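You operate a simulated robot arm through the tools that you are given. There is no shell and no other tool. Be economical: measure what you need, move in short steps, check, and stop when the job is done.

You run a simulated two-armed robot. Do the job below in one go: nothing can be reset, and whatever is moved stays where it is left.

JOB
Pick up the small blue ladle with one hand, pass it to the other hand and put it on the side top of the can bench.

It is judged by the outcome, as a careful person would: the job done as asked, and still so three seconds after it is handed in. It fails if anything else is knocked over, pushed out of place, dropped, spilled or broken.

ROBOT AND FRAMES
Two 7-joint arms with two-finger parallel grippers on one trunk, on a base that drives. Base frame: it is fixed to the floor where the robot stands at the start and does not move with it; the origin is under the middle of the robot, x ahead of it, y to its left, z up. Lengths are in cm, angles in degrees, forces in N, time in s.
The left shoulder is at the start at [7, 13, 118.7], the right one opposite. With the tool pointing down near the work surface each hand reaches from about 10 to 50 cm from the robot's upright axis, wherever it stands, measured 20 degrees to its own side. Places, roughly: side top of the can bench [-200, 210, 80]; small blue ladle (6x5x14 cm) [50, 20, 80]. Payload 1.57 kg a hand.
The TCP of each hand is the grasp point between the finger pads, 3 cm short of the fingertips. In the tool frame z runs along the fingers and y along their closing line. Largest opening 8 cm; finger width 1.7, thickness 1.2; the body of the gripper, 4 by 8.2 cm, starts 8 cm behind the TCP.
Orientation is that of the tool frame in the base frame, as a unit quaternion [x, y, z, w]. With the fingers straight down and closing along the base's y, the tool's x points along the base's -x, its y along +y and its z along -z.

CONTROLS
- The arms move only by the tool send_rows. It takes "left_commands", "right_commands" or both (then of equal length, played together; a hand with none holds still); each is a list that holds one entry, the list of rows, each a list of 6 numbers: the shift along the base's x, y, z in cm, then the turn, a rotation vector about the base's x, y, z in rad. In form: [[[dx, dy, dz, rx, ry, rz], ...]]. A call has 1 to 8 rows; each row shifts and turns the commanded pose from where the row before left it. "left_grip" and "right_grip" are, for a hand that has rows, the gripper command, from -1 (shut) to 1 (fully open), values between in proportion, set as the call begins (left out, the last holds). A row lasts 0.2 s, in which the tool goes at most 5 cm and 8.6 degrees; a call with a longer step from one row to the next is refused whole, and so is a gripper value outside its range. A pose out of reach is approached as far as the arm can. The call stops where the force on the tool passes 40 N (or 10 N more than at its start, if that is more) or the arm is blocked; 0.2 s more then pass. The fingers move at their own pace (about 10.8 cm/s each) and stop on an object; they squeeze with about 43 N. The grip force told is the motor's: it shows also when the fingers shut on nothing. Time passes only in rows, and 0.2 s behind the last, so rows that do not move let the fingers close. The reply holds the time, the measured pose of the TCP, the force on the tool along the base axes, the opening and the grip force, in the units named above and with some noise, with the torque about the TCP (base axes, N m) and any sound that the robot's microphone picked up.
- Cameras (640 x 400 px; columns grow to the right, rows downward): "scene" is now at [11.55, 4.41, 139.57]; the picture's right is [0.56, -0.83, 0.00], its down [-0.62, -0.43, -0.65] and it looks along [0.54, 0.37, -0.76] (base axes); focal length 249 px, centre (320, 200). "left" rides on the left gripper at [7.2, 0.7, -12.2] in its tool frame; the picture's right is [-0.09, 1.00, 0.00], its down [-0.84, -0.08, -0.54] and it looks along [-0.54, -0.05, 0.84] (tool axes); focal length 238 px, centre (320, 200). "right" rides on the right gripper at [7.2, -0.7, -12.2] in its tool frame; the picture's right is [0.09, 1.00, 0.00], its down [-0.84, 0.08, -0.54] and it looks along [-0.54, 0.05, 0.84] (tool axes); focal length 238 px, centre (320, 200). There is no depth. A picture from a camera that has moved, and an enlarged one, comes with that camera's place and axes in the base frame and with its lens.
- camera(camera): a new picture of that camera. It takes no simulated time.
- raise_lower(by): slides the trunk up (or, below 0, down) by that many cm; the arms and the scene camera ride with it, the base frame stays. It gives what a move gives, with no picture.
- steer(legs): drives the robot by 1 to 6 legs, each [ahead, left, turn to the left] in cm, cm and degrees, along the robot's own axes; the way and the turn of a leg run together, so that a leg with both is an arc; at most 150 cm and 180 degrees a leg. The arms and the cameras ride along, it lands a little off, and it stops where it bumps. It gives what a move gives.
- turn_head(pan, tilt): turns the head with the scene camera to pan (to the left, within 86 degrees either way) and tilt (down, from -29 to 69), counted from straight ahead of the robot. It gives what a move gives.
- inspect(camera, box): a new picture of the part [left, top, right, bottom] of that camera's present view, enlarged. It takes no simulated time.
- close_job(): hands the job in; it is judged then, once.

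Go step by step. Nothing tells you exact positions but the pictures and the camera data: compare them with the known pose of the tool, close in by small moves and look again before you grip or let go. The budget is 120 turns and 100 pictures, counting those below and the enlarged ones. Unless the task says otherwise, let go and move clear before handing in, and close with one line.

The tools are called after ">>>" as name(argument=value, ...) on one line, values as JSON. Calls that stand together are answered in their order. send_rows: Moves the arms, as the interface text tells. Its arguments: {"type":"object","properties":{"left_commands":{"type":"array","items":{"type":"array","items":{"type":"array","items":{"type":"number"}}}},"left_grip":{"type":"number"},"right_commands":{"type":"array","items":{"type":"array","items":{"type":"array","items":{"type":"number"}}}},"right_grip":{"type":"number"}},"required":[]} The other tools are called the same way: raise_lower (by) slides the trunk up or down; steer (legs) drives the base; turn_head (pan, tilt) turns the head that bears the scene camera; camera (camera) takes a picture; inspect (camera, box) takes an enlarged picture of a part of a camera's view; close_job () hands the job in.

At the start:

```text
time: 0.0
left_tcp_pos: [25.77, 31.4, 108.55]
left_tcp_rot: [0.0, 1.0, -0.001, 0.0]
left_force: [-0.1, -0.1, 0.2]
left_torque: [-0.03, 0.02, -0.02]
left_finger_gap: 8.0
left_grip_force: 0.1
right_tcp_pos: [32.69, 0.4, 106.62]
right_tcp_rot: [0.001, 1.0, -0.001, 0.001]
right_force: [0.5, -0.7, 0.1]
right_torque: [0.0, -0.04, 0.0]
right_finger_gap: 7.98
right_grip_force: 0.0
trunk travel left (down, up): [-82.5, 11.5]
robot x, y, heading: [-0.09, -0.19, -0.1]
head pan, tilt: [34.3, 49.1]
```

scene: 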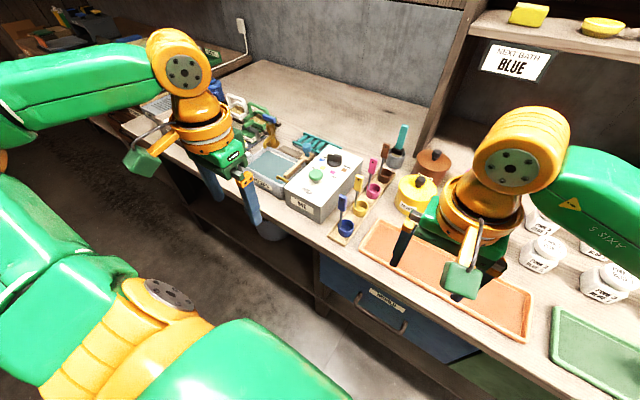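
right: 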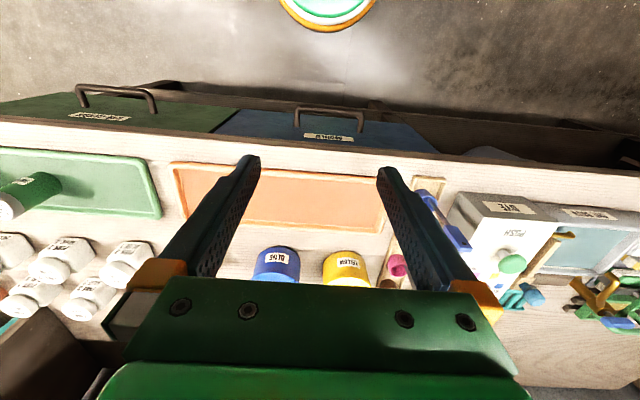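
left: 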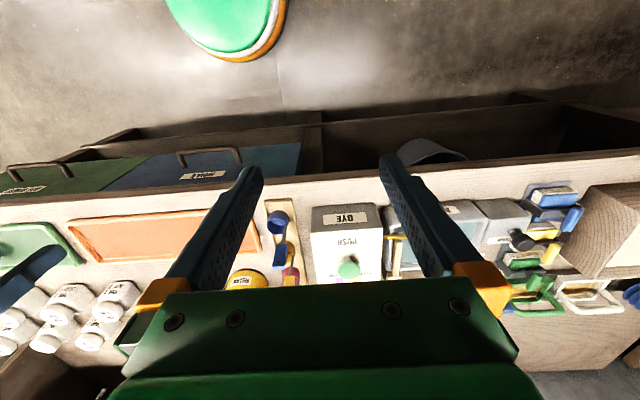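

The blue ladle looks to be at the front of a small rack of ladles near [50, 20]. I'll take enlarged views of it.

>>> inspect(camera="scene", box=[290, 110, 450, 260])

>>> inspect(camera="left", box=[220, 180, 380, 300])

>>> inspect(camera="right", box=[360, 160, 520, 300])

```text
2.67 times, centred on (370, 185) of scene
camera zoom: at [11.55, 4.41, 139.57], right [0.56, -0.83, 0.0], down [-0.62, -0.43, -0.65], along [0.54, 0.37, -0.76], focal length 664 px, centre (187, 240)
```

zoom: 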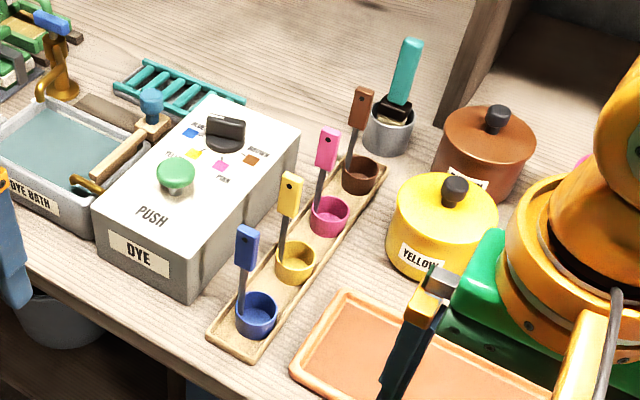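

```text
3.33 times, centred on (300, 240) of left
camera zoom: at [18.64, 32.21, 120.67], right [0.09, 1.0, 0.0], down [0.84, -0.08, 0.54], along [0.54, -0.05, -0.84], focal length 794 px, centre (387, 67)
```

zoom: 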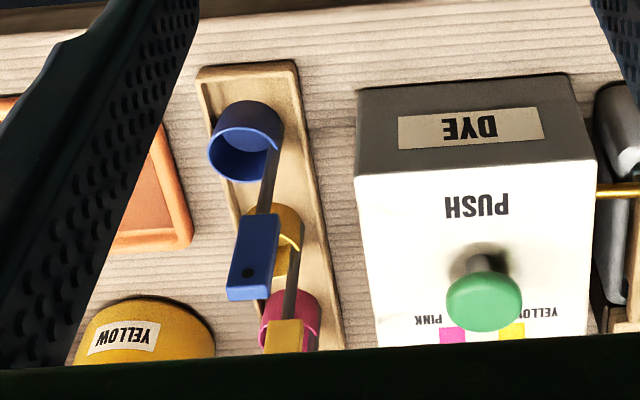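

```text
2.86 times, centred on (440, 230) of right
camera zoom: at [25.48, -0.23, 118.74], right [-0.09, 1.0, 0.0], down [0.84, 0.08, 0.54], along [0.54, 0.05, -0.84], focal length 681 px, centre (-23, 114)
```

zoom: 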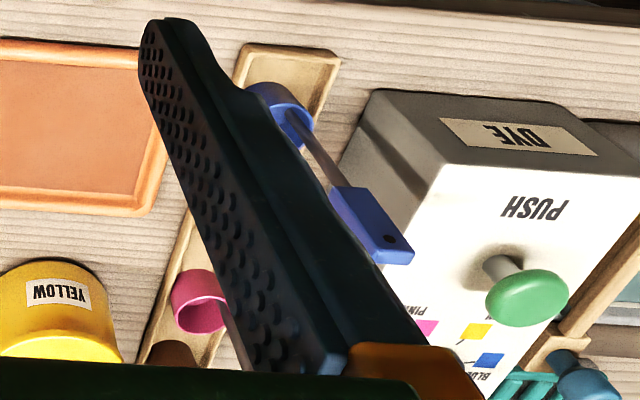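

The ladle stands upright with its handle at about [47.7, 22.7] and the top near z 95. I'll look toward the target bench before choosing the grasp.

>>> turn_head(pan=86, tilt=15)

>>> camera(camera="scene")

```text
time: 1.2
left_tcp_pos: [25.74, 31.42, 108.59]
left_tcp_rot: [0.0, 1.0, 0.0, 0.0]
left_force: [-0.7, 0.1, 0.0]
left_torque: [0.02, 0.02, 0.0]
left_finger_gap: 8.01
left_grip_force: 0.0
right_tcp_pos: [32.78, 0.36, 106.5]
right_tcp_rot: [0.001, 1.0, -0.001, 0.001]
right_force: [0.1, 1.3, -0.3]
right_torque: [0.03, 0.02, -0.02]
right_finger_gap: 8.0
right_grip_force: 0.1
trunk travel left (down, up): [-82.5, 11.5]
robot x, y, heading: [0.08, -0.22, 0.0]
head pan, tilt: [85.9, 15.0]
```

```text
93 pictures are left
camera scene: at [5.79, 9.34, 144.82], right [1.0, -0.07, 0.0], down [-0.02, -0.26, -0.97], along [0.07, 0.96, -0.26], focal length 249 px, centre (320, 200)
```

scene: 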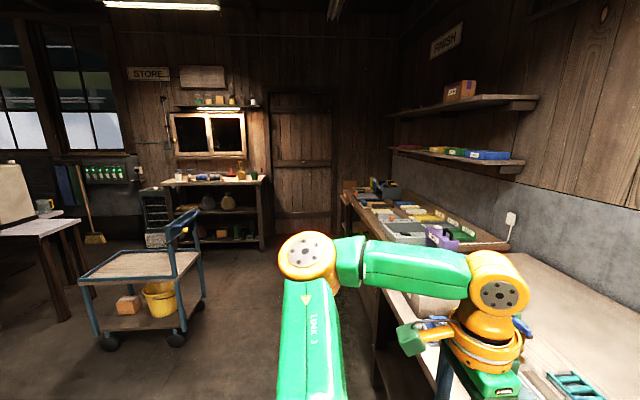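

The can bench is behind to the left, past a cart. I'll come back to it after the pick, so now I'm turning the head back for a closer look at the ladle.

>>> turn_head(pan=28, tilt=50)

>>> inspect(camera="scene", box=[270, 170, 370, 250])

>>> inspect(camera="left", box=[250, 190, 330, 270])

```text
time: 2.5
left_tcp_pos: [25.65, 31.41, 108.52]
left_tcp_rot: [0.0, 1.0, -0.001, 0.0]
left_force: [0.9, -0.8, -0.2]
left_torque: [-0.01, -0.01, -0.02]
left_finger_gap: 7.99
left_grip_force: 0.0
right_tcp_pos: [32.76, 0.43, 106.62]
right_tcp_rot: [0.002, 1.0, -0.001, 0.0]
right_force: [-0.6, 0.3, -0.3]
right_torque: [0.0, -0.02, -0.02]
right_finger_gap: 8.0
right_grip_force: 0.1
trunk travel left (down, up): [-82.5, 11.5]
robot x, y, heading: [-0.06, 0.15, -0.0]
head pan, tilt: [28.0, 50.0]
```

```text
5.00 times, centred on (320, 210) of scene
camera zoom: at [11.91, 3.65, 139.45], right [0.47, -0.88, 0.0], down [-0.68, -0.36, -0.64], along [0.57, 0.3, -0.77], focal length 1246 px, centre (320, 150)
```

zoom: 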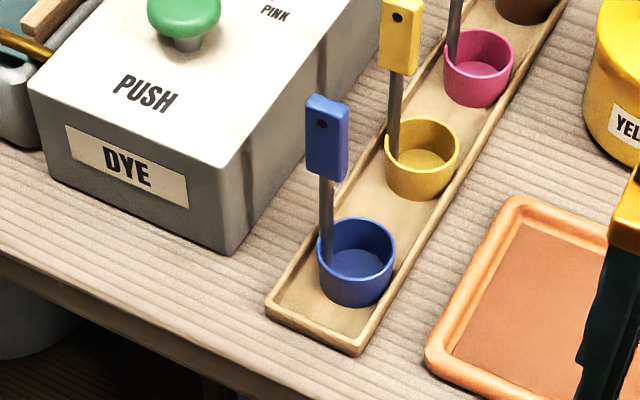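

```text
5.00 times, centred on (290, 230) of left
camera zoom: at [18.63, 32.22, 120.67], right [0.09, 1.0, 0.0], down [0.84, -0.08, 0.54], along [0.54, -0.05, -0.84], focal length 1192 px, centre (470, 50)
```

zoom: 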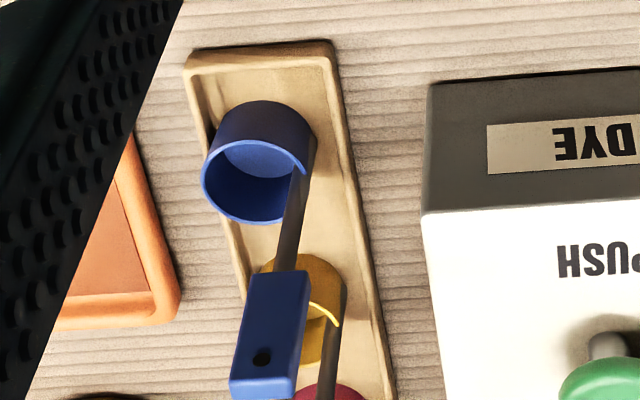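

The tag on the ladle's handle is about 1.8 × 0.8 cm, spans z 89–94.6, and sits near [48, 22.5] facing me. The left hand will grip its lower end with fingers forward. The right hand will then take the top of the tag from above, so I start by pitching the left hand forward.

>>> send_rows(left_commands=[[[1, -0.9, 0, 0, -0.14, 0], [1, -0.9, 0, 0, -0.14, 0], [1, -0.9, 0, 0, -0.14, 0], [1, -0.9, 0, 0, -0.14, 0], [1, -0.9, 0, 0, -0.14, 0]]], left_grip=0.0)

>>> send_rows(left_commands=[[[0.5, -0.9, -0.5, 0, -0.14, 0], [0.5, -0.9, -0.5, 0, -0.14, 0], [0.5, -0.9, -0.5, 0, -0.14, 0], [0.5, -0.9, -0.5, 0, -0.14, 0], [0, -0.9, -0.5, 0, -0.14, 0], [0, 0, 0, 0, 0, 0]]])

>>> camera(camera="scene")

>>> camera(camera="left")

```text
time: 3.7
left_tcp_pos: [32.72, 28.64, 109.56]
left_tcp_rot: [0.001, 0.939, -0.001, 0.343]
left_force: [0.2, 0.3, 0.2]
left_torque: [-0.03, 0.04, -0.02]
left_finger_gap: 4.03
left_grip_force: 0.0
left hand out of reach, approached as far as the arm can: row 4, 5
right_tcp_pos: [32.87, 0.33, 106.5]
right_tcp_rot: [0.001, 1.0, -0.001, 0.0]
right_force: [0.2, 0.0, -0.5]
right_torque: [0.01, 0.01, 0.01]
right_finger_gap: 8.01
right_grip_force: 0.1
trunk travel left (down, up): [-82.5, 11.5]
robot x, y, heading: [0.17, -0.46, 0.3]
head pan, tilt: [28.0, 50.0]
```

```text
time: 5.1
left_tcp_pos: [39.58, 28.64, 108.11]
left_tcp_rot: [0.0, 0.765, -0.001, 0.644]
left_force: [-0.3, 0.6, -0.1]
left_torque: [0.0, 0.02, 0.0]
left_finger_gap: 3.98
left_grip_force: 0.0
left hand out of reach, approached as far as the arm can: row 1, 2, 3, 4
right_tcp_pos: [32.82, 0.37, 106.67]
right_tcp_rot: [0.001, 1.0, -0.001, 0.001]
right_force: [-0.7, 0.5, 0.3]
right_torque: [-0.03, 0.01, 0.02]
right_finger_gap: 7.99
right_grip_force: 0.1
trunk travel left (down, up): [-82.5, 11.5]
robot x, y, heading: [0.04, -0.19, -0.1]
head pan, tilt: [28.0, 50.0]
```

```text
90 pictures are left
camera scene: at [11.9, 3.63, 139.45], right [0.47, -0.88, 0.0], down [-0.68, -0.36, -0.64], along [0.57, 0.3, -0.77], focal length 249 px, centre (320, 200)
```

scene: 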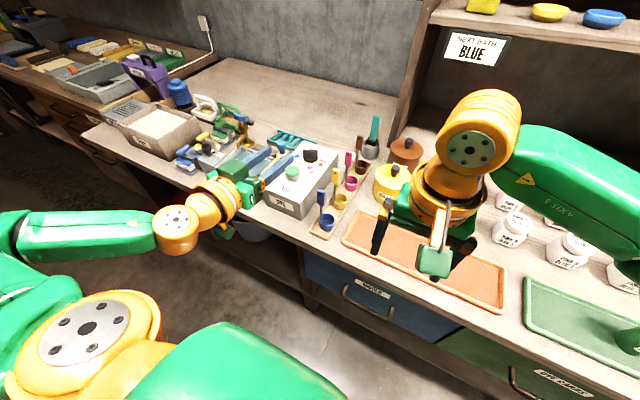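

```text
89 pictures are left
camera left: at [26.45, 29.49, 103.07], right [0.02, 1.0, 0.09], down [-0.39, -0.08, 0.92], along [0.92, -0.05, 0.39], focal length 238 px, centre (320, 200)
```

left: 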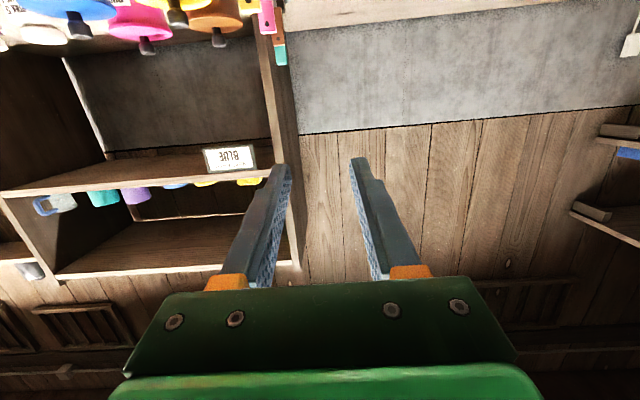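

The left hand is nearly horizontal, but it stopped at y 28.6 because the wrist was too close to the body. I'll step to see where it goes.

>>> send_rows(left_commands=[[[1.5, 0, -2, 0, 0, 0], [1.5, 0, -2, 0, 0, 0], [1.5, 0, -2, 0, 0, 0], [1, 0, -2, 0, 0, 0]]])

```text
time: 6.1
left_tcp_pos: [45.1, 28.71, 100.06]
left_tcp_rot: [0.001, 0.765, -0.001, 0.644]
left_force: [0.1, 0.5, 0.3]
left_torque: [-0.03, 0.02, -0.01]
left_finger_gap: 4.01
left_grip_force: 0.1
right_tcp_pos: [32.84, 0.42, 106.57]
right_tcp_rot: [0.001, 1.0, -0.001, 0.0]
right_force: [0.2, 0.8, 0.3]
right_torque: [0.01, 0.0, 0.02]
right_finger_gap: 8.0
right_grip_force: 0.0
trunk travel left (down, up): [-82.5, 11.5]
robot x, y, heading: [0.07, -0.2, -0.2]
head pan, tilt: [28.0, 50.0]
```

>>> send_rows(left_commands=[[[-2.5, -2, 0, 0, 0, 0], [-2.1, -2, 0, 0, 0, 0], [0, -2.2, 0, 0, 0, 0], [0, 0, -2.5, 0, 0, 0], [0, 0, -2.5, 0, 0, 0], [0, 0, -2, 0, 0, 0]]], left_grip=0.0)

>>> inspect(camera="scene", box=[230, 150, 390, 270])

>>> camera(camera="left")

```text
time: 7.5
left_tcp_pos: [40.52, 22.57, 93.12]
left_tcp_rot: [0.0, 0.765, 0.0, 0.644]
left_force: [-0.9, 0.5, -0.7]
left_torque: [0.01, 0.0, -0.01]
left_finger_gap: 4.04
left_grip_force: 0.0
right_tcp_pos: [32.74, 0.33, 106.51]
right_tcp_rot: [0.001, 1.0, 0.0, 0.002]
right_force: [-0.5, -0.2, -0.6]
right_torque: [0.03, 0.03, 0.01]
right_finger_gap: 8.01
right_grip_force: 0.1
trunk travel left (down, up): [-82.5, 11.5]
robot x, y, heading: [0.06, 0.18, 0.0]
head pan, tilt: [28.0, 50.0]
```

```text
3.33 times, centred on (310, 210) of scene
camera zoom: at [11.94, 3.62, 139.45], right [0.47, -0.88, 0.0], down [-0.68, -0.36, -0.64], along [0.57, 0.3, -0.77], focal length 830 px, centre (353, 167)
```

zoom: 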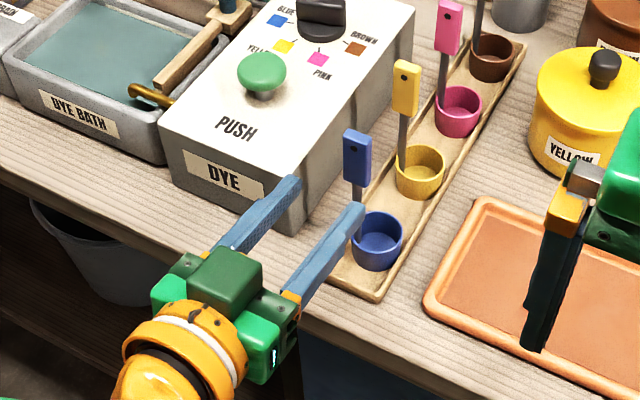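

```text
87 pictures are left
camera left: at [27.32, 23.27, 88.04], right [0.02, 1.0, 0.09], down [-0.39, -0.08, 0.92], along [0.92, -0.05, 0.39], focal length 238 px, centre (320, 200)
```

left: 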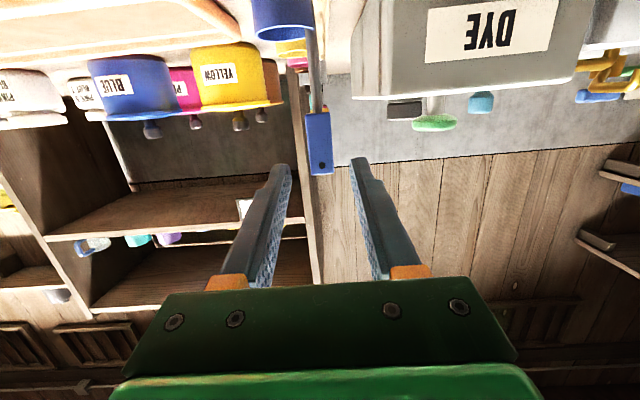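

The picture gives the tag at y≈22.5, z 89–94.3, with the dye box corner near y 25.5, z 88. I'll narrow the opening to 3 cm, go to z 90.6 and advance around the tag.

>>> send_rows(left_commands=[[[0, 0, -1.2, 0, 0, 0], [0, 0, -1.3, 0, 0, 0], [0, 0, 0, 0, 0, 0], [1.5, 0, 0, 0, 0, 0], [1.5, 0, 0, 0, 0, 0], [1, 0, 0, 0, 0, 0]]], left_grip=-0.25)

>>> inspect(camera="scene", box=[270, 150, 370, 250])

>>> inspect(camera="left", box=[240, 40, 400, 200])

```text
time: 8.9
left_tcp_pos: [44.48, 22.56, 90.62]
left_tcp_rot: [0.0, 0.765, 0.0, 0.644]
left_force: [1.3, 0.6, -0.2]
left_torque: [0.0, -0.04, 0.01]
left_finger_gap: 3.0
left_grip_force: 0.1
right_tcp_pos: [32.73, 0.33, 106.68]
right_tcp_rot: [0.001, 1.0, -0.001, 0.001]
right_force: [-0.2, 0.6, -0.2]
right_torque: [-0.01, 0.02, 0.0]
right_finger_gap: 7.98
right_grip_force: 0.0
trunk travel left (down, up): [-82.5, 11.5]
robot x, y, heading: [0.04, -0.14, -0.2]
head pan, tilt: [28.0, 50.0]
```

```text
4.00 times, centred on (320, 200) of scene
camera zoom: at [11.93, 3.63, 139.45], right [0.47, -0.88, 0.0], down [-0.68, -0.36, -0.64], along [0.57, 0.3, -0.77], focal length 996 px, centre (320, 200)
```

zoom: 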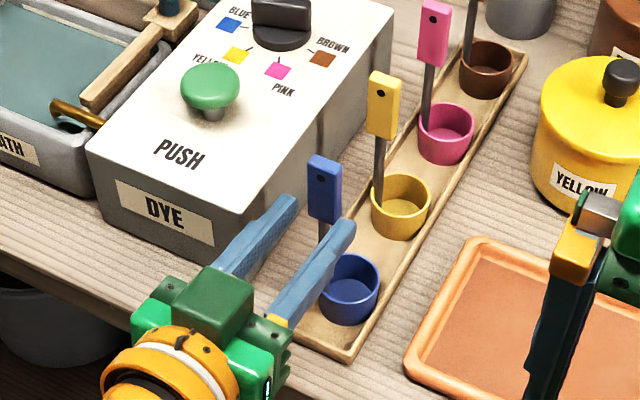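

```text
2.50 times, centred on (320, 120) of left
camera zoom: at [31.33, 23.31, 85.55], right [0.02, 1.0, 0.09], down [-0.39, -0.08, 0.92], along [0.92, -0.05, 0.39], focal length 596 px, centre (320, 400)
```

zoom: 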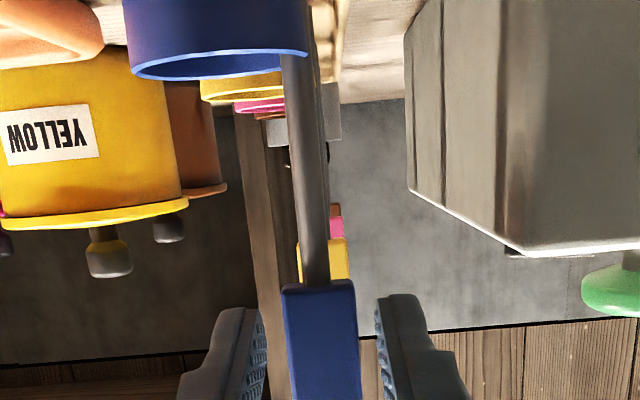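

The tag is centred between the fingers. I'll advance 3.1 cm, then close.

>>> send_rows(left_commands=[[[1.1, 0, 0, 0, 0, 0], [1, 0, 0, 0, 0, 0], [1, 0, 0, 0, 0, 0]]])

>>> inspect(camera="scene", box=[270, 150, 370, 250])

>>> inspect(camera="left", box=[240, 40, 400, 200])

```text
time: 9.7
left_tcp_pos: [47.57, 22.49, 90.64]
left_tcp_rot: [0.001, 0.765, 0.0, 0.644]
left_force: [0.3, 0.4, 0.3]
left_torque: [0.02, 0.0, 0.02]
left_finger_gap: 3.01
left_grip_force: 0.1
right_tcp_pos: [32.88, 0.41, 106.6]
right_tcp_rot: [0.0, 1.0, -0.001, 0.001]
right_force: [0.5, 0.4, 1.1]
right_torque: [0.0, -0.04, 0.03]
right_finger_gap: 8.0
right_grip_force: 0.0
trunk travel left (down, up): [-82.5, 11.5]
robot x, y, heading: [-0.08, 0.24, 0.2]
head pan, tilt: [28.0, 50.0]
```

```text
4.00 times, centred on (320, 200) of scene
camera zoom: at [11.94, 3.63, 139.45], right [0.47, -0.88, 0.0], down [-0.68, -0.36, -0.64], along [0.57, 0.3, -0.77], focal length 996 px, centre (320, 200)
```

zoom: 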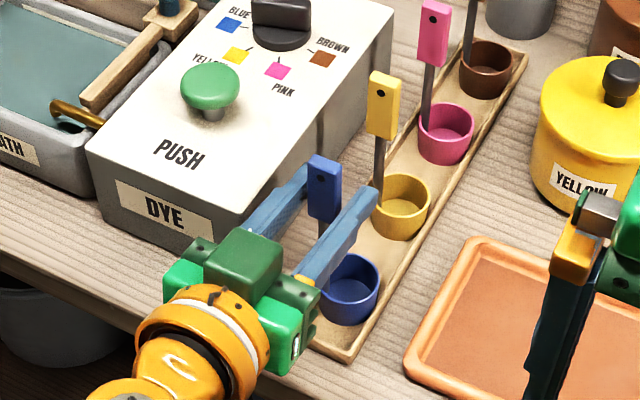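

```text
2.50 times, centred on (320, 120) of left
camera zoom: at [34.39, 23.26, 85.55], right [0.02, 1.0, 0.09], down [-0.39, -0.08, 0.92], along [0.92, -0.05, 0.39], focal length 596 px, centre (320, 400)
```

zoom: 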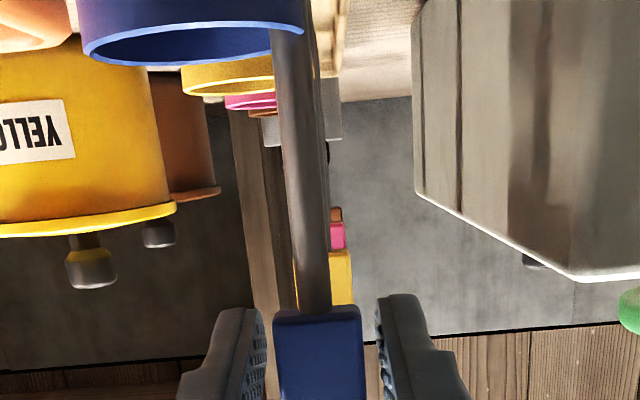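

Positioned well, so I'm closing the left gripper.

>>> send_rows(left_commands=[[[0, 0, 0, 0, 0, 0], [0, 0, 0, 0, 0, 0], [0, 0, 0, 0, 0, 0]]], left_grip=-1)

>>> inspect(camera="scene", box=[270, 150, 370, 250])

```text
time: 10.5
left_tcp_pos: [47.49, 22.55, 90.61]
left_tcp_rot: [0.0, 0.765, 0.0, 0.644]
left_force: [0.4, 0.1, 0.0]
left_torque: [0.0, -0.01, 0.01]
left_finger_gap: 1.99
left_grip_force: 34.1
right_tcp_pos: [32.78, 0.5, 106.53]
right_tcp_rot: [0.001, 1.0, -0.001, 0.001]
right_force: [-0.2, 0.2, 0.2]
right_torque: [-0.04, 0.01, -0.01]
right_finger_gap: 7.98
right_grip_force: 0.0
trunk travel left (down, up): [-82.5, 11.5]
robot x, y, heading: [-0.34, 0.07, 0.1]
head pan, tilt: [28.0, 50.0]
```

```text
4.00 times, centred on (320, 200) of scene
camera zoom: at [11.93, 3.64, 139.45], right [0.47, -0.88, 0.0], down [-0.68, -0.36, -0.64], along [0.57, 0.3, -0.77], focal length 996 px, centre (320, 200)
```

zoom: 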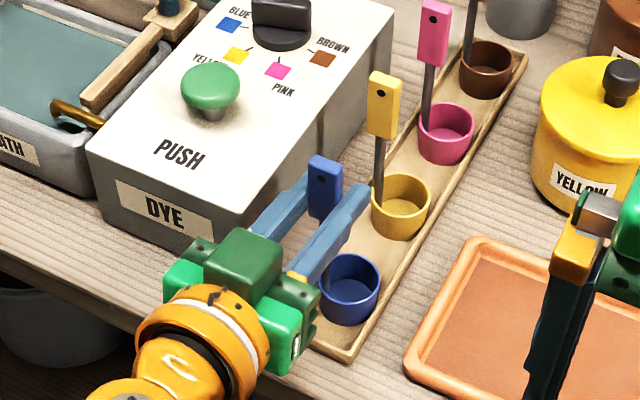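

The fingers hold the tag with a 2 cm gap. I'll lift straight up 14 cm.

>>> send_rows(left_commands=[[[0, 0, 1, 0, 0, 0], [0, 0, 1.5, 0, 0, 0], [0, 0, 2, 0, 0, 0], [0, 0, 2, 0, 0, 0], [0, 0, 2, 0, 0, 0], [0, 0, 2, 0, 0, 0], [0, 0, 2, 0, 0, 0], [0, 0, 1.5, 0, 0, 0]]])

>>> camera(camera="scene")

```text
time: 12.3
left_tcp_pos: [47.43, 22.54, 104.6]
left_tcp_rot: [0.0, 0.764, 0.0, 0.645]
left_force: [0.3, 0.8, 0.0]
left_torque: [0.04, -0.01, -0.02]
left_finger_gap: 2.0
left_grip_force: 33.5
right_tcp_pos: [32.75, 0.45, 106.67]
right_tcp_rot: [0.001, 1.0, -0.001, 0.001]
right_force: [0.2, 0.5, -0.2]
right_torque: [0.0, -0.02, 0.0]
right_finger_gap: 8.0
right_grip_force: 0.0
trunk travel left (down, up): [-82.5, 11.5]
robot x, y, heading: [0.2, 0.07, 0.1]
head pan, tilt: [28.0, 50.0]
```

```text
81 pictures are left
camera scene: at [11.93, 3.63, 139.45], right [0.47, -0.88, 0.0], down [-0.68, -0.36, -0.64], along [0.57, 0.3, -0.77], focal length 249 px, centre (320, 200)
```

scene: 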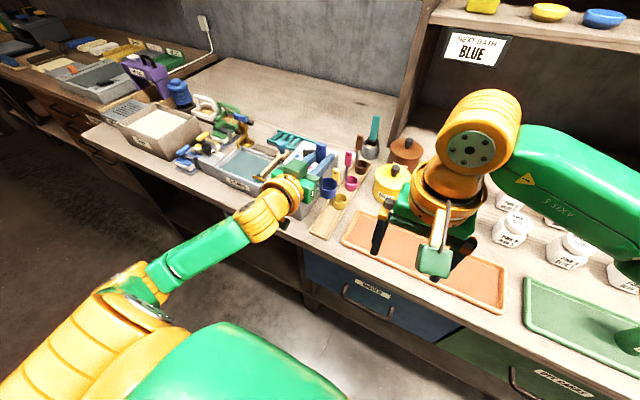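

The ladle is in the left hand. I'll raise the right hand clear, then bring the left hand toward the middle, turning it to point right.

>>> send_rows(left_commands=[[[0, 0, 0, 0, 0, -0.14], [-1, -2, 0, 0, 0, -0.14], [-1, -2, 0, 0, 0, -0.14], [-1, -2, 0, 0, 0, -0.14], [-1, -2, 0, 0, 0, -0.14], [-1, -2, 0, 0, 0, -0.1]]], right_commands=[[[0, 0, 1.5, 0, 0, 0], [0, 0, 1.5, 0, 0, 0], [0, 0, 1.5, 0, 0, 0], [0, 0, 1.5, 0, 0, 0], [0, 0, 1.5, 0, 0, 0], [0, 0, 1.5, 0, 0, 0]]], right_grip=1)

>>> camera(camera="scene")

>>> camera(camera="right")

```text
time: 13.7
left_tcp_pos: [42.38, 12.51, 104.81]
left_tcp_rot: [0.298, 0.704, -0.251, 0.594]
left_force: [0.1, -0.1, -0.9]
left_torque: [0.03, 0.0, -0.01]
left_finger_gap: 1.97
left_grip_force: 33.1
right_tcp_pos: [32.81, 0.4, 115.66]
right_tcp_rot: [0.001, 1.0, -0.001, 0.0]
right_force: [-0.1, -0.6, 0.0]
right_torque: [-0.02, 0.03, 0.01]
right_finger_gap: 7.98
right_grip_force: 0.2
trunk travel left (down, up): [-82.5, 11.5]
robot x, y, heading: [-0.08, -0.1, -0.1]
head pan, tilt: [28.0, 50.0]
```

```text
80 pictures are left
camera scene: at [11.92, 3.6, 139.45], right [0.47, -0.88, 0.0], down [-0.68, -0.36, -0.64], along [0.57, 0.3, -0.77], focal length 249 px, centre (320, 200)
```

scene: 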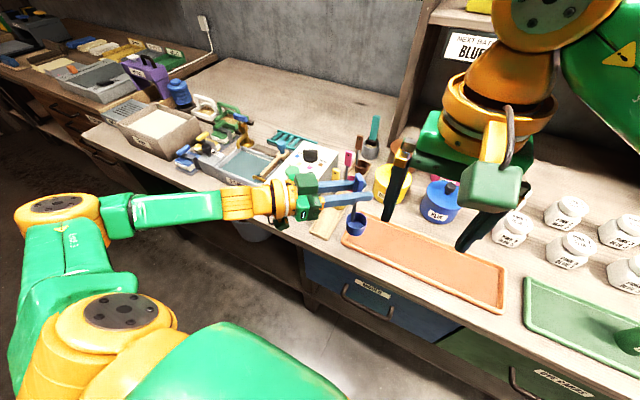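

```text
79 pictures are left
camera right: at [25.5, -0.25, 127.79], right [-0.09, 1.0, 0.0], down [0.84, 0.08, 0.54], along [0.54, 0.05, -0.84], focal length 238 px, centre (320, 200)
```

right: 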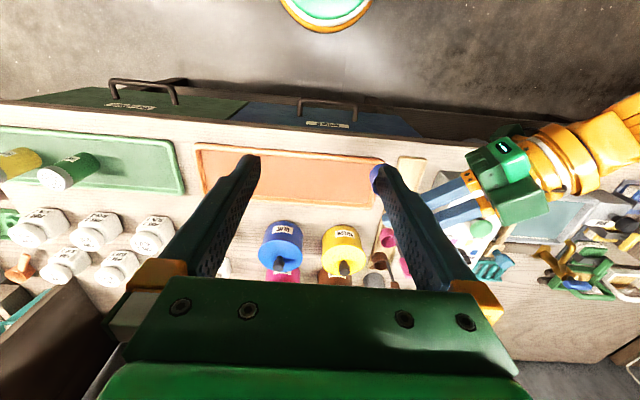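

The tag is at about [42.4, 12.5], its thin direction along the left fingers. I'll yaw the right hand about +44° to grip across that thin direction and bring it near, above the tag.

>>> send_rows(right_commands=[[[0.5, 0.5, 0.5, 0, 0, 0.13], [0.5, 0.5, 0.5, 0, 0, 0.13], [0.5, 0.5, 0.5, 0, 0, 0.13], [0.5, 0.5, 0.5, 0, 0, 0.13], [0.5, 0.5, 0, 0, 0, 0.13], [0.5, 0.5, 0, 0, 0, 0.12], [0, 0, 0, 0, 0, 0]]], right_grip=0.1)

>>> camera(camera="right")

>>> inspect(camera="scene", box=[280, 100, 480, 250])

```text
time: 15.3
left_tcp_pos: [42.45, 12.47, 104.63]
left_tcp_rot: [0.298, 0.705, -0.251, 0.593]
left_force: [-0.1, 0.0, -0.8]
left_torque: [0.03, -0.02, -0.04]
left_finger_gap: 2.01
left_grip_force: 33.8
right_tcp_pos: [35.78, 3.4, 117.54]
right_tcp_rot: [-0.375, 0.927, 0.0, 0.001]
right_force: [1.1, -0.6, 0.6]
right_torque: [0.0, -0.01, 0.0]
right_finger_gap: 4.39
right_grip_force: 0.0
trunk travel left (down, up): [-82.5, 11.5]
robot x, y, heading: [-0.22, 0.01, 0.1]
head pan, tilt: [28.0, 50.0]
```

```text
78 pictures are left
camera right: at [30.99, -2.05, 129.71], right [-0.76, 0.65, 0.0], down [0.55, 0.64, 0.54], along [0.35, 0.41, -0.84], focal length 238 px, centre (320, 200)
```

right: 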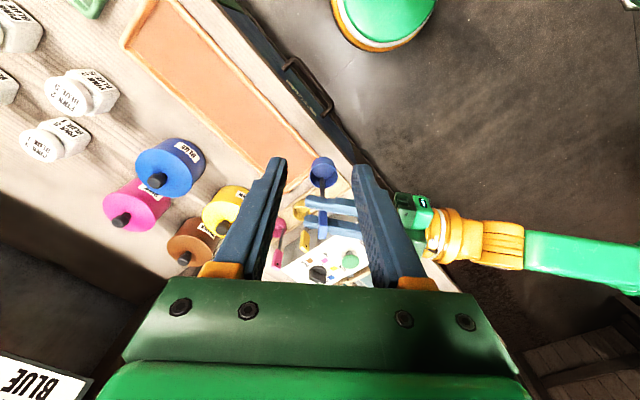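

```text
2.67 times, centred on (380, 175) of scene
camera zoom: at [11.93, 3.63, 139.45], right [0.47, -0.88, 0.0], down [-0.68, -0.36, -0.64], along [0.57, 0.3, -0.77], focal length 664 px, centre (160, 267)
```

zoom: 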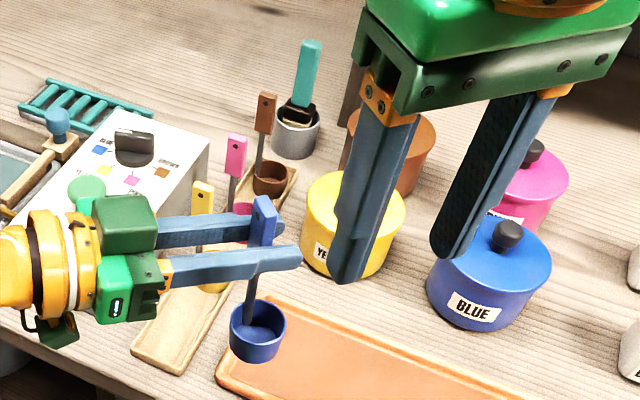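

>>> send_rows(right_commands=[[[1.7, 2.3, 0, 0, 0, 0], [1.7, 2.3, 0, 0, 0, 0], [1.7, 2.2, 0, 0, 0, 0], [1.6, 2.2, 0, 0, 0, 0], [0, 0, -2, 0, 0, 0], [0, 0, -2, 0, 0, 0], [0, 0, 0, 0, 0, 0]]])

>>> inspect(camera="right", box=[240, 140, 400, 260])

>>> inspect(camera="scene", box=[280, 100, 440, 250])

```text
time: 16.9
left_tcp_pos: [42.47, 12.5, 104.67]
left_tcp_rot: [0.299, 0.704, -0.252, 0.593]
left_force: [-0.6, 0.5, -0.8]
left_torque: [-0.02, 0.02, 0.01]
left_finger_gap: 2.01
left_grip_force: 33.5
right_tcp_pos: [36.19, 5.82, 112.5]
right_tcp_rot: [-0.375, 0.927, 0.0, 0.001]
right_force: [-0.5, -0.2, -0.7]
right_torque: [0.02, -0.01, -0.01]
right_finger_gap: 4.42
right_grip_force: 0.0
right hand out of reach, approached as far as the arm can: row 1, 2, 3, 4
trunk travel left (down, up): [-82.5, 11.5]
robot x, y, heading: [-0.24, 0.13, -0.1]
head pan, tilt: [28.0, 50.0]
```

```text
3.33 times, centred on (320, 200) of right
camera zoom: at [31.29, 0.35, 124.62], right [-0.76, 0.65, 0.0], down [0.55, 0.64, 0.54], along [0.36, 0.41, -0.84], focal length 794 px, centre (320, 200)
```

zoom: 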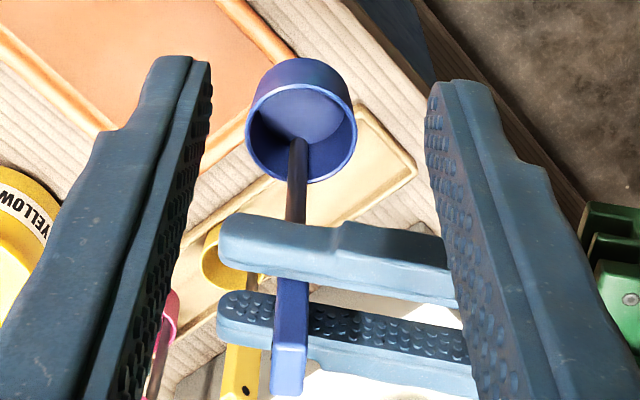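

```text
2.67 times, centred on (360, 175) of scene
camera zoom: at [11.89, 3.69, 139.45], right [0.47, -0.88, 0.0], down [-0.68, -0.36, -0.64], along [0.57, 0.3, -0.77], focal length 664 px, centre (213, 267)
```

zoom: 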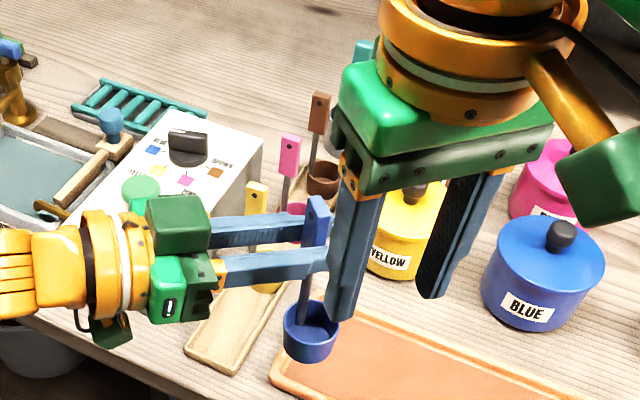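

The right arm can't reach that far out, so the left hand will bring the ladle lower and closer.

>>> send_rows(left_commands=[[[0, 0, -1.5, 0, 0, 0], [0, 0, -1.5, 0, 0, 0], [-0.8, -1, -1, 0, 0, 0], [-1, -1.2, 0, 0, 0, 0], [-1, -1.2, 0, 0, 0, 0], [-1, -1.2, 0, 0, 0, 0], [-1, -1.1, 0, 0, 0, 0], [0, 0, 0, 0, 0, 0]]])

>>> inspect(camera="right", box=[220, 130, 420, 280])

>>> inspect(camera="scene", box=[280, 100, 440, 250])

```text
time: 18.7
left_tcp_pos: [37.55, 6.84, 100.68]
left_tcp_rot: [0.298, 0.705, -0.251, 0.593]
left_force: [-0.2, 0.8, -0.6]
left_torque: [0.05, 0.02, -0.01]
left_finger_gap: 1.99
left_grip_force: 34.2
right_tcp_pos: [36.18, 5.77, 112.49]
right_tcp_rot: [-0.375, 0.927, -0.001, 0.002]
right_force: [-0.2, -0.8, -0.4]
right_torque: [0.02, 0.01, 0.03]
right_finger_gap: 4.39
right_grip_force: 0.0
trunk travel left (down, up): [-82.5, 11.5]
robot x, y, heading: [0.07, -0.14, -0.2]
head pan, tilt: [28.0, 50.0]
```

```text
2.67 times, centred on (320, 205) of right
camera zoom: at [31.34, 0.32, 124.63], right [-0.76, 0.65, 0.0], down [0.55, 0.64, 0.54], along [0.35, 0.41, -0.84], focal length 636 px, centre (320, 187)
```

zoom: 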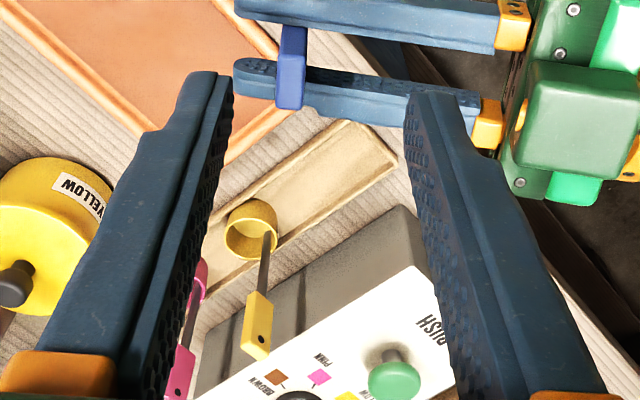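

```text
2.67 times, centred on (360, 175) of scene
camera zoom: at [11.95, 3.66, 139.44], right [0.47, -0.88, 0.0], down [-0.68, -0.36, -0.64], along [0.57, 0.3, -0.77], focal length 664 px, centre (213, 267)
```

zoom: 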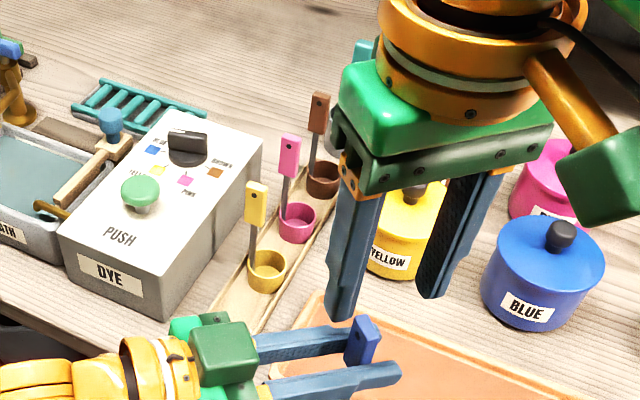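

The tag top is at about [38.0, 6.8, 104.5]. I'll move the right hand over it and descend to just above before checking.

>>> send_rows(right_commands=[[[0.9, 0.5, 0, 0, 0, 0], [0.9, 0.5, 0, 0, 0, 0], [0, 0, -1.3, 0, 0, 0], [0, 0, -1.3, 0, 0, 0], [0, 0, -1.2, 0, 0, 0], [0, 0, 0, 0, 0, 0]]])

>>> inspect(camera="right", box=[220, 110, 420, 260])

>>> inspect(camera="scene", box=[320, 150, 480, 280])

```text
time: 20.1
left_tcp_pos: [37.66, 6.8, 100.59]
left_tcp_rot: [0.298, 0.704, -0.251, 0.593]
left_force: [-0.8, -0.9, -0.7]
left_torque: [0.02, 0.02, 0.01]
left_finger_gap: 1.97
left_grip_force: 34.0
right_tcp_pos: [37.8, 6.45, 108.61]
right_tcp_rot: [-0.374, 0.927, -0.001, 0.001]
right_force: [0.1, 0.4, 0.0]
right_torque: [0.02, 0.0, 0.0]
right_finger_gap: 4.39
right_grip_force: 0.0
right hand out of reach, approached as far as the arm can: row 2
trunk travel left (down, up): [-82.5, 11.5]
robot x, y, heading: [0.16, 0.13, 0.2]
head pan, tilt: [28.0, 50.0]
```

```text
2.67 times, centred on (320, 185) of right
camera zoom: at [32.85, 0.91, 120.74], right [-0.76, 0.65, 0.0], down [0.55, 0.64, 0.54], along [0.36, 0.41, -0.84], focal length 636 px, centre (320, 240)
```

zoom: 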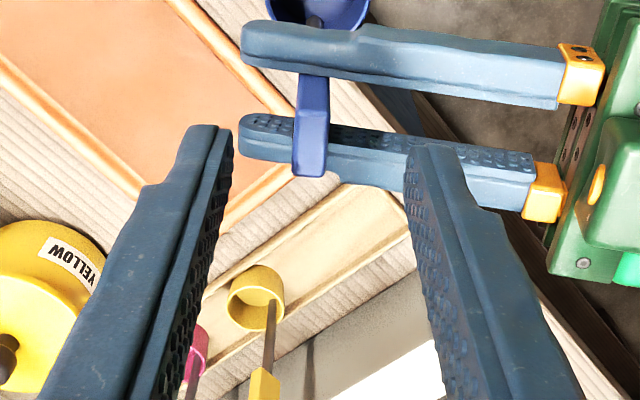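

```text
3.08 times, centred on (400, 215) of scene
camera zoom: at [11.92, 3.63, 139.45], right [0.47, -0.88, 0.0], down [-0.68, -0.36, -0.64], along [0.57, 0.3, -0.77], focal length 766 px, centre (74, 154)
```

zoom: 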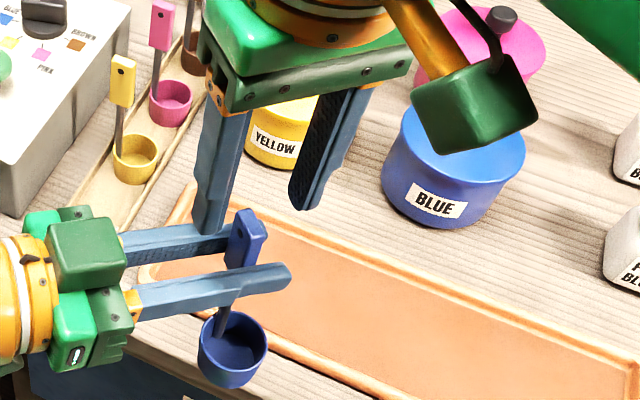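

The tag top is at [38.4, 6.7] and the right TCP at [37.8, 6.45]. I'll shift the left hand by that difference, then lower the right hand.

>>> send_rows(left_commands=[[[-0.6, -0.25, 0, 0, 0, 0], [0, 0, 0, 0, 0, 0], [0, 0, 0, 0, 0, 0], [0, 0, 0, 0, 0, 0], [0, 0, 0, 0, 0, 0], [0, 0, 0, 0, 0, 0]]], right_commands=[[[0, 0, 0, 0, 0, 0], [0, 0, 0, 0, 0, 0], [0, 0, -1, 0, 0, 0], [0, 0, -1, 0, 0, 0], [0, 0, -1, 0, 0, 0], [0, 0, 0, 0, 0, 0]]])

>>> inspect(camera="right", box=[220, 110, 420, 260])

>>> inspect(camera="scene", box=[320, 150, 480, 280])

```text
time: 21.5
left_tcp_pos: [37.1, 6.59, 100.72]
left_tcp_rot: [0.298, 0.704, -0.251, 0.594]
left_force: [-0.6, -0.5, -1.3]
left_torque: [0.03, 0.02, -0.02]
left_finger_gap: 2.0
left_grip_force: 33.8
right_tcp_pos: [37.76, 6.36, 105.37]
right_tcp_rot: [-0.375, 0.927, -0.001, 0.0]
right_force: [-0.3, 0.5, 0.1]
right_torque: [0.02, 0.0, 0.02]
right_finger_gap: 4.42
right_grip_force: 0.1
trunk travel left (down, up): [-82.5, 11.5]
robot x, y, heading: [-0.14, -0.1, -0.0]
head pan, tilt: [28.0, 50.0]
```

```text
2.67 times, centred on (320, 185) of right
camera zoom: at [32.87, 0.96, 117.66], right [-0.76, 0.65, 0.0], down [0.55, 0.64, 0.54], along [0.36, 0.41, -0.84], focal length 636 px, centre (320, 240)
```

zoom: 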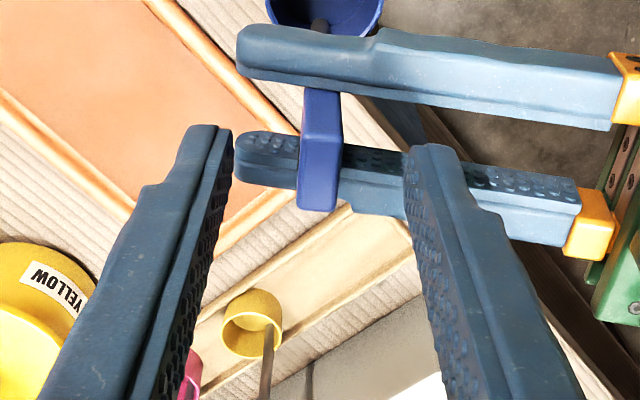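

```text
3.08 times, centred on (400, 215) of scene
camera zoom: at [11.93, 3.64, 139.45], right [0.47, -0.88, 0.0], down [-0.68, -0.36, -0.64], along [0.57, 0.3, -0.77], focal length 766 px, centre (74, 154)
```

zoom: 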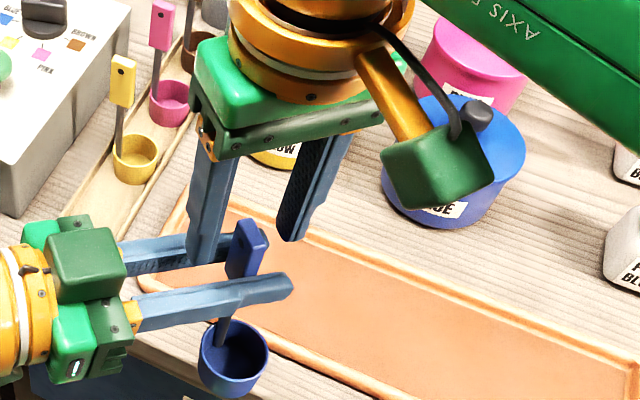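

Alignment is good, with the tag between the right fingers and about 2 cm overlap. Closing the right gripper.

>>> send_rows(right_commands=[[[0, 0, 0, 0, 0, 0], [0, 0, 0, 0, 0, 0], [0, 0, 0, 0, 0, 0], [0, 0, 0, 0, 0, 0]]], right_grip=-1)

>>> inspect(camera="right", box=[220, 110, 420, 260])

>>> inspect(camera="scene", box=[320, 150, 480, 280])

```text
time: 22.5
left_tcp_pos: [37.01, 6.49, 100.65]
left_tcp_rot: [0.299, 0.705, -0.251, 0.593]
left_force: [-6.9, 7.0, -0.6]
left_torque: [-0.2, -0.25, 0.01]
left_finger_gap: 1.97
left_grip_force: 33.4
right_tcp_pos: [37.66, 6.37, 105.48]
right_tcp_rot: [-0.375, 0.927, -0.001, 0.002]
right_force: [7.4, -5.8, -1.0]
right_torque: [-0.1, -0.13, 0.06]
right_finger_gap: 0.9
right_grip_force: 27.8
trunk travel left (down, up): [-82.5, 11.5]
robot x, y, heading: [0.03, -0.41, -0.0]
head pan, tilt: [28.0, 50.0]
```

```text
2.67 times, centred on (320, 185) of right
camera zoom: at [32.89, 0.94, 117.67], right [-0.76, 0.65, 0.0], down [0.55, 0.64, 0.54], along [0.36, 0.41, -0.84], focal length 636 px, centre (320, 240)
```

zoom: 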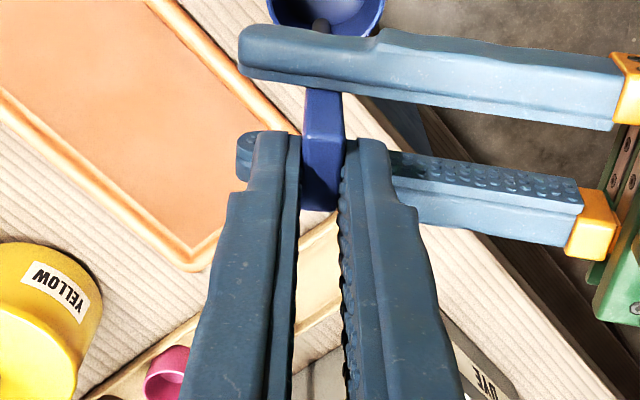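

```text
3.08 times, centred on (400, 215) of scene
camera zoom: at [11.93, 3.64, 139.45], right [0.47, -0.88, 0.0], down [-0.68, -0.36, -0.64], along [0.57, 0.3, -0.77], focal length 766 px, centre (74, 154)
```

zoom: 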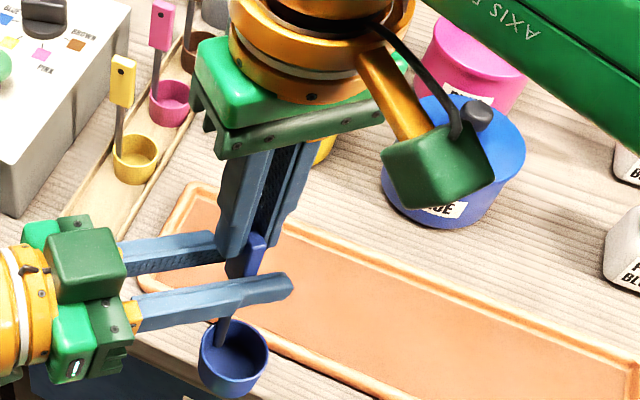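

The right hand holds the tag (0.9 cm gap). I'll open the left hand and retract it straight back along its fingers.

>>> send_rows(left_commands=[[[0, 0, 0, 0, 0, 0], [0, 0, 0, 0, 0, 0], [-0.68, 0.71, 0.15, 0, 0, 0], [-1.36, 1.42, 0.25, 0, 0, 0], [-1.36, 1.42, 0.25, 0, 0, 0], [-1.36, 1.42, 0.25, 0, 0, 0]]], left_grip=0.0)

>>> camera(camera="scene")

```text
time: 23.9
left_tcp_pos: [32.42, 11.61, 101.61]
left_tcp_rot: [0.298, 0.704, -0.251, 0.594]
left_force: [0.0, -0.6, -0.4]
left_torque: [0.01, -0.03, -0.01]
left_finger_gap: 4.0
left_grip_force: 0.2
right_tcp_pos: [37.6, 6.52, 105.63]
right_tcp_rot: [-0.374, 0.927, -0.001, 0.001]
right_force: [0.0, 1.2, 0.2]
right_torque: [0.01, -0.01, -0.01]
right_finger_gap: 0.89
right_grip_force: 27.5
trunk travel left (down, up): [-82.5, 11.5]
robot x, y, heading: [0.26, 0.03, -0.0]
head pan, tilt: [28.0, 50.0]
```

```text
66 pictures are left
camera scene: at [11.86, 3.67, 139.45], right [0.47, -0.88, 0.0], down [-0.68, -0.36, -0.64], along [0.57, 0.3, -0.77], focal length 249 px, centre (320, 200)
```

scene: 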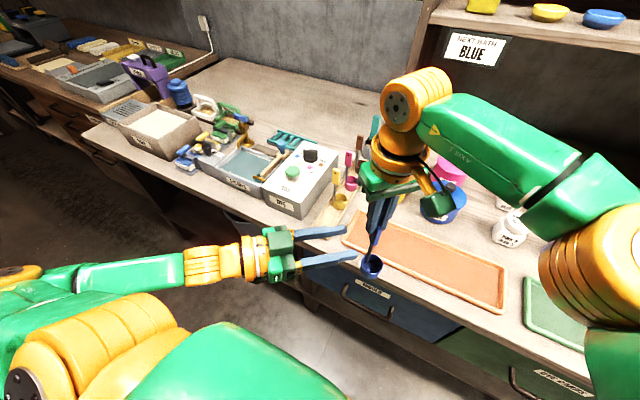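

Handover is done. I'll tuck the left arm back to its starting pose and lift the right hand a little.

>>> send_rows(left_commands=[[[-1, 3, 1, 0, 0, 0], [0, 3, 1, 0, 0, 0.1], [0, 3, 1, 0, 0, 0.14], [0.5, 2.5, 1, 0, 0, 0.14], [0.5, 2.5, 1, 0, 0, 0.14], [0.5, 2, 1, 0, 0, 0.14], [0.5, 1, 1, 0, 0, 0.14]]])

>>> send_rows(left_commands=[[[0, 0, 0, 0, 0.14, 0], [0, 0, 0, 0, 0.14, 0], [0, 0, 0, 0, 0.14, 0], [-1, 0, 0, 0, 0.14, 0], [-1, 0, 0, 0, 0.14, 0], [-1, 0, 0, 0, 0.14, 0], [-1, 0, 0, 0, 0.14, 0], [-1, 0, 0, 0, 0.14, 0]]])

>>> send_rows(left_commands=[[[-1, 0, 0, 0, 0.14, 0], [-1, 0, 0, 0, 0.12, 0], [-1, 0, 0, 0, 0, 0], [-1, 0, 0, 0, 0, 0]]], right_commands=[[[0, 0, 1, 0, 0, 0], [0, 0, 1.5, 0, 0, 0], [-1, -1, 1, 0, 0, 0], [-1, -1, 1, 0, 0, 0]]])

>>> camera(camera="scene")

```text
time: 25.5
left_tcp_pos: [35.24, 31.22, 106.47]
left_tcp_rot: [0.0, 0.765, 0.0, 0.644]
left_force: [-0.3, -0.2, 0.8]
left_torque: [0.0, 0.0, 0.01]
left_finger_gap: 4.01
left_grip_force: 0.1
left hand out of reach, approached as far as the arm can: row 1, 5, 6, 7
right_tcp_pos: [37.78, 6.38, 105.44]
right_tcp_rot: [-0.374, 0.927, 0.0, -0.001]
right_force: [-0.4, -1.1, -0.3]
right_torque: [-0.01, 0.01, -0.02]
right_finger_gap: 0.89
right_grip_force: 27.9
trunk travel left (down, up): [-82.5, 11.5]
robot x, y, heading: [0.16, 0.17, -0.0]
head pan, tilt: [28.0, 50.0]
```

```text
time: 27.3
left_tcp_pos: [32.74, 39.42, 97.26]
left_tcp_rot: [0.001, 0.99, 0.0, 0.14]
left_force: [0.6, 0.4, -0.1]
left_torque: [0.02, -0.01, 0.01]
left_finger_gap: 4.02
left_grip_force: 0.1
left hand out of reach, approached as far as the arm can: row 1, 4, 5, 6, 7, 8
right_tcp_pos: [37.69, 6.46, 105.52]
right_tcp_rot: [-0.374, 0.927, -0.001, 0.001]
right_force: [0.0, -0.1, 0.0]
right_torque: [0.0, 0.0, 0.0]
right_finger_gap: 0.91
right_grip_force: 27.4
trunk travel left (down, up): [-82.5, 11.5]
robot x, y, heading: [-0.12, 0.16, 0.1]
head pan, tilt: [28.0, 50.0]
```

```text
time: 28.3
left_tcp_pos: [29.22, 41.89, 96.02]
left_tcp_rot: [0.001, 1.0, -0.001, 0.011]
left_force: [-0.4, 0.4, 0.3]
left_torque: [0.01, -0.02, 0.02]
left_finger_gap: 4.03
left_grip_force: 0.1
left hand out of reach, approached as far as the arm can: row 1, 2, 4
right_tcp_pos: [35.45, 4.3, 110.12]
right_tcp_rot: [-0.374, 0.927, -0.001, 0.001]
right_force: [-1.3, 0.6, -1.1]
right_torque: [0.04, 0.0, -0.01]
right_finger_gap: 0.89
right_grip_force: 27.0
trunk travel left (down, up): [-82.5, 11.5]
robot x, y, heading: [0.07, -0.21, 0.1]
head pan, tilt: [28.0, 50.0]
```

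```text
65 pictures are left
camera scene: at [11.81, 3.55, 139.46], right [0.47, -0.88, 0.0], down [-0.68, -0.36, -0.64], along [0.57, 0.3, -0.77], focal length 249 px, centre (320, 200)
```

scene: 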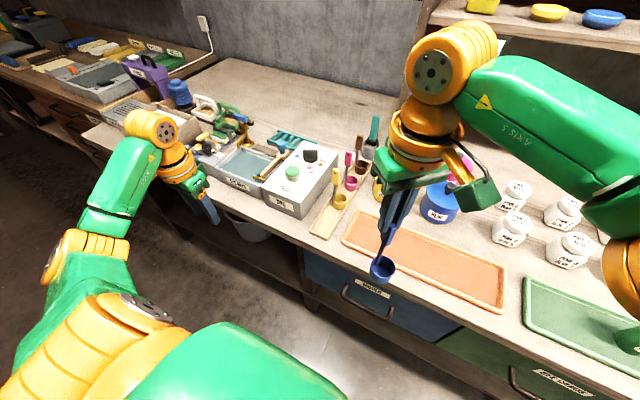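

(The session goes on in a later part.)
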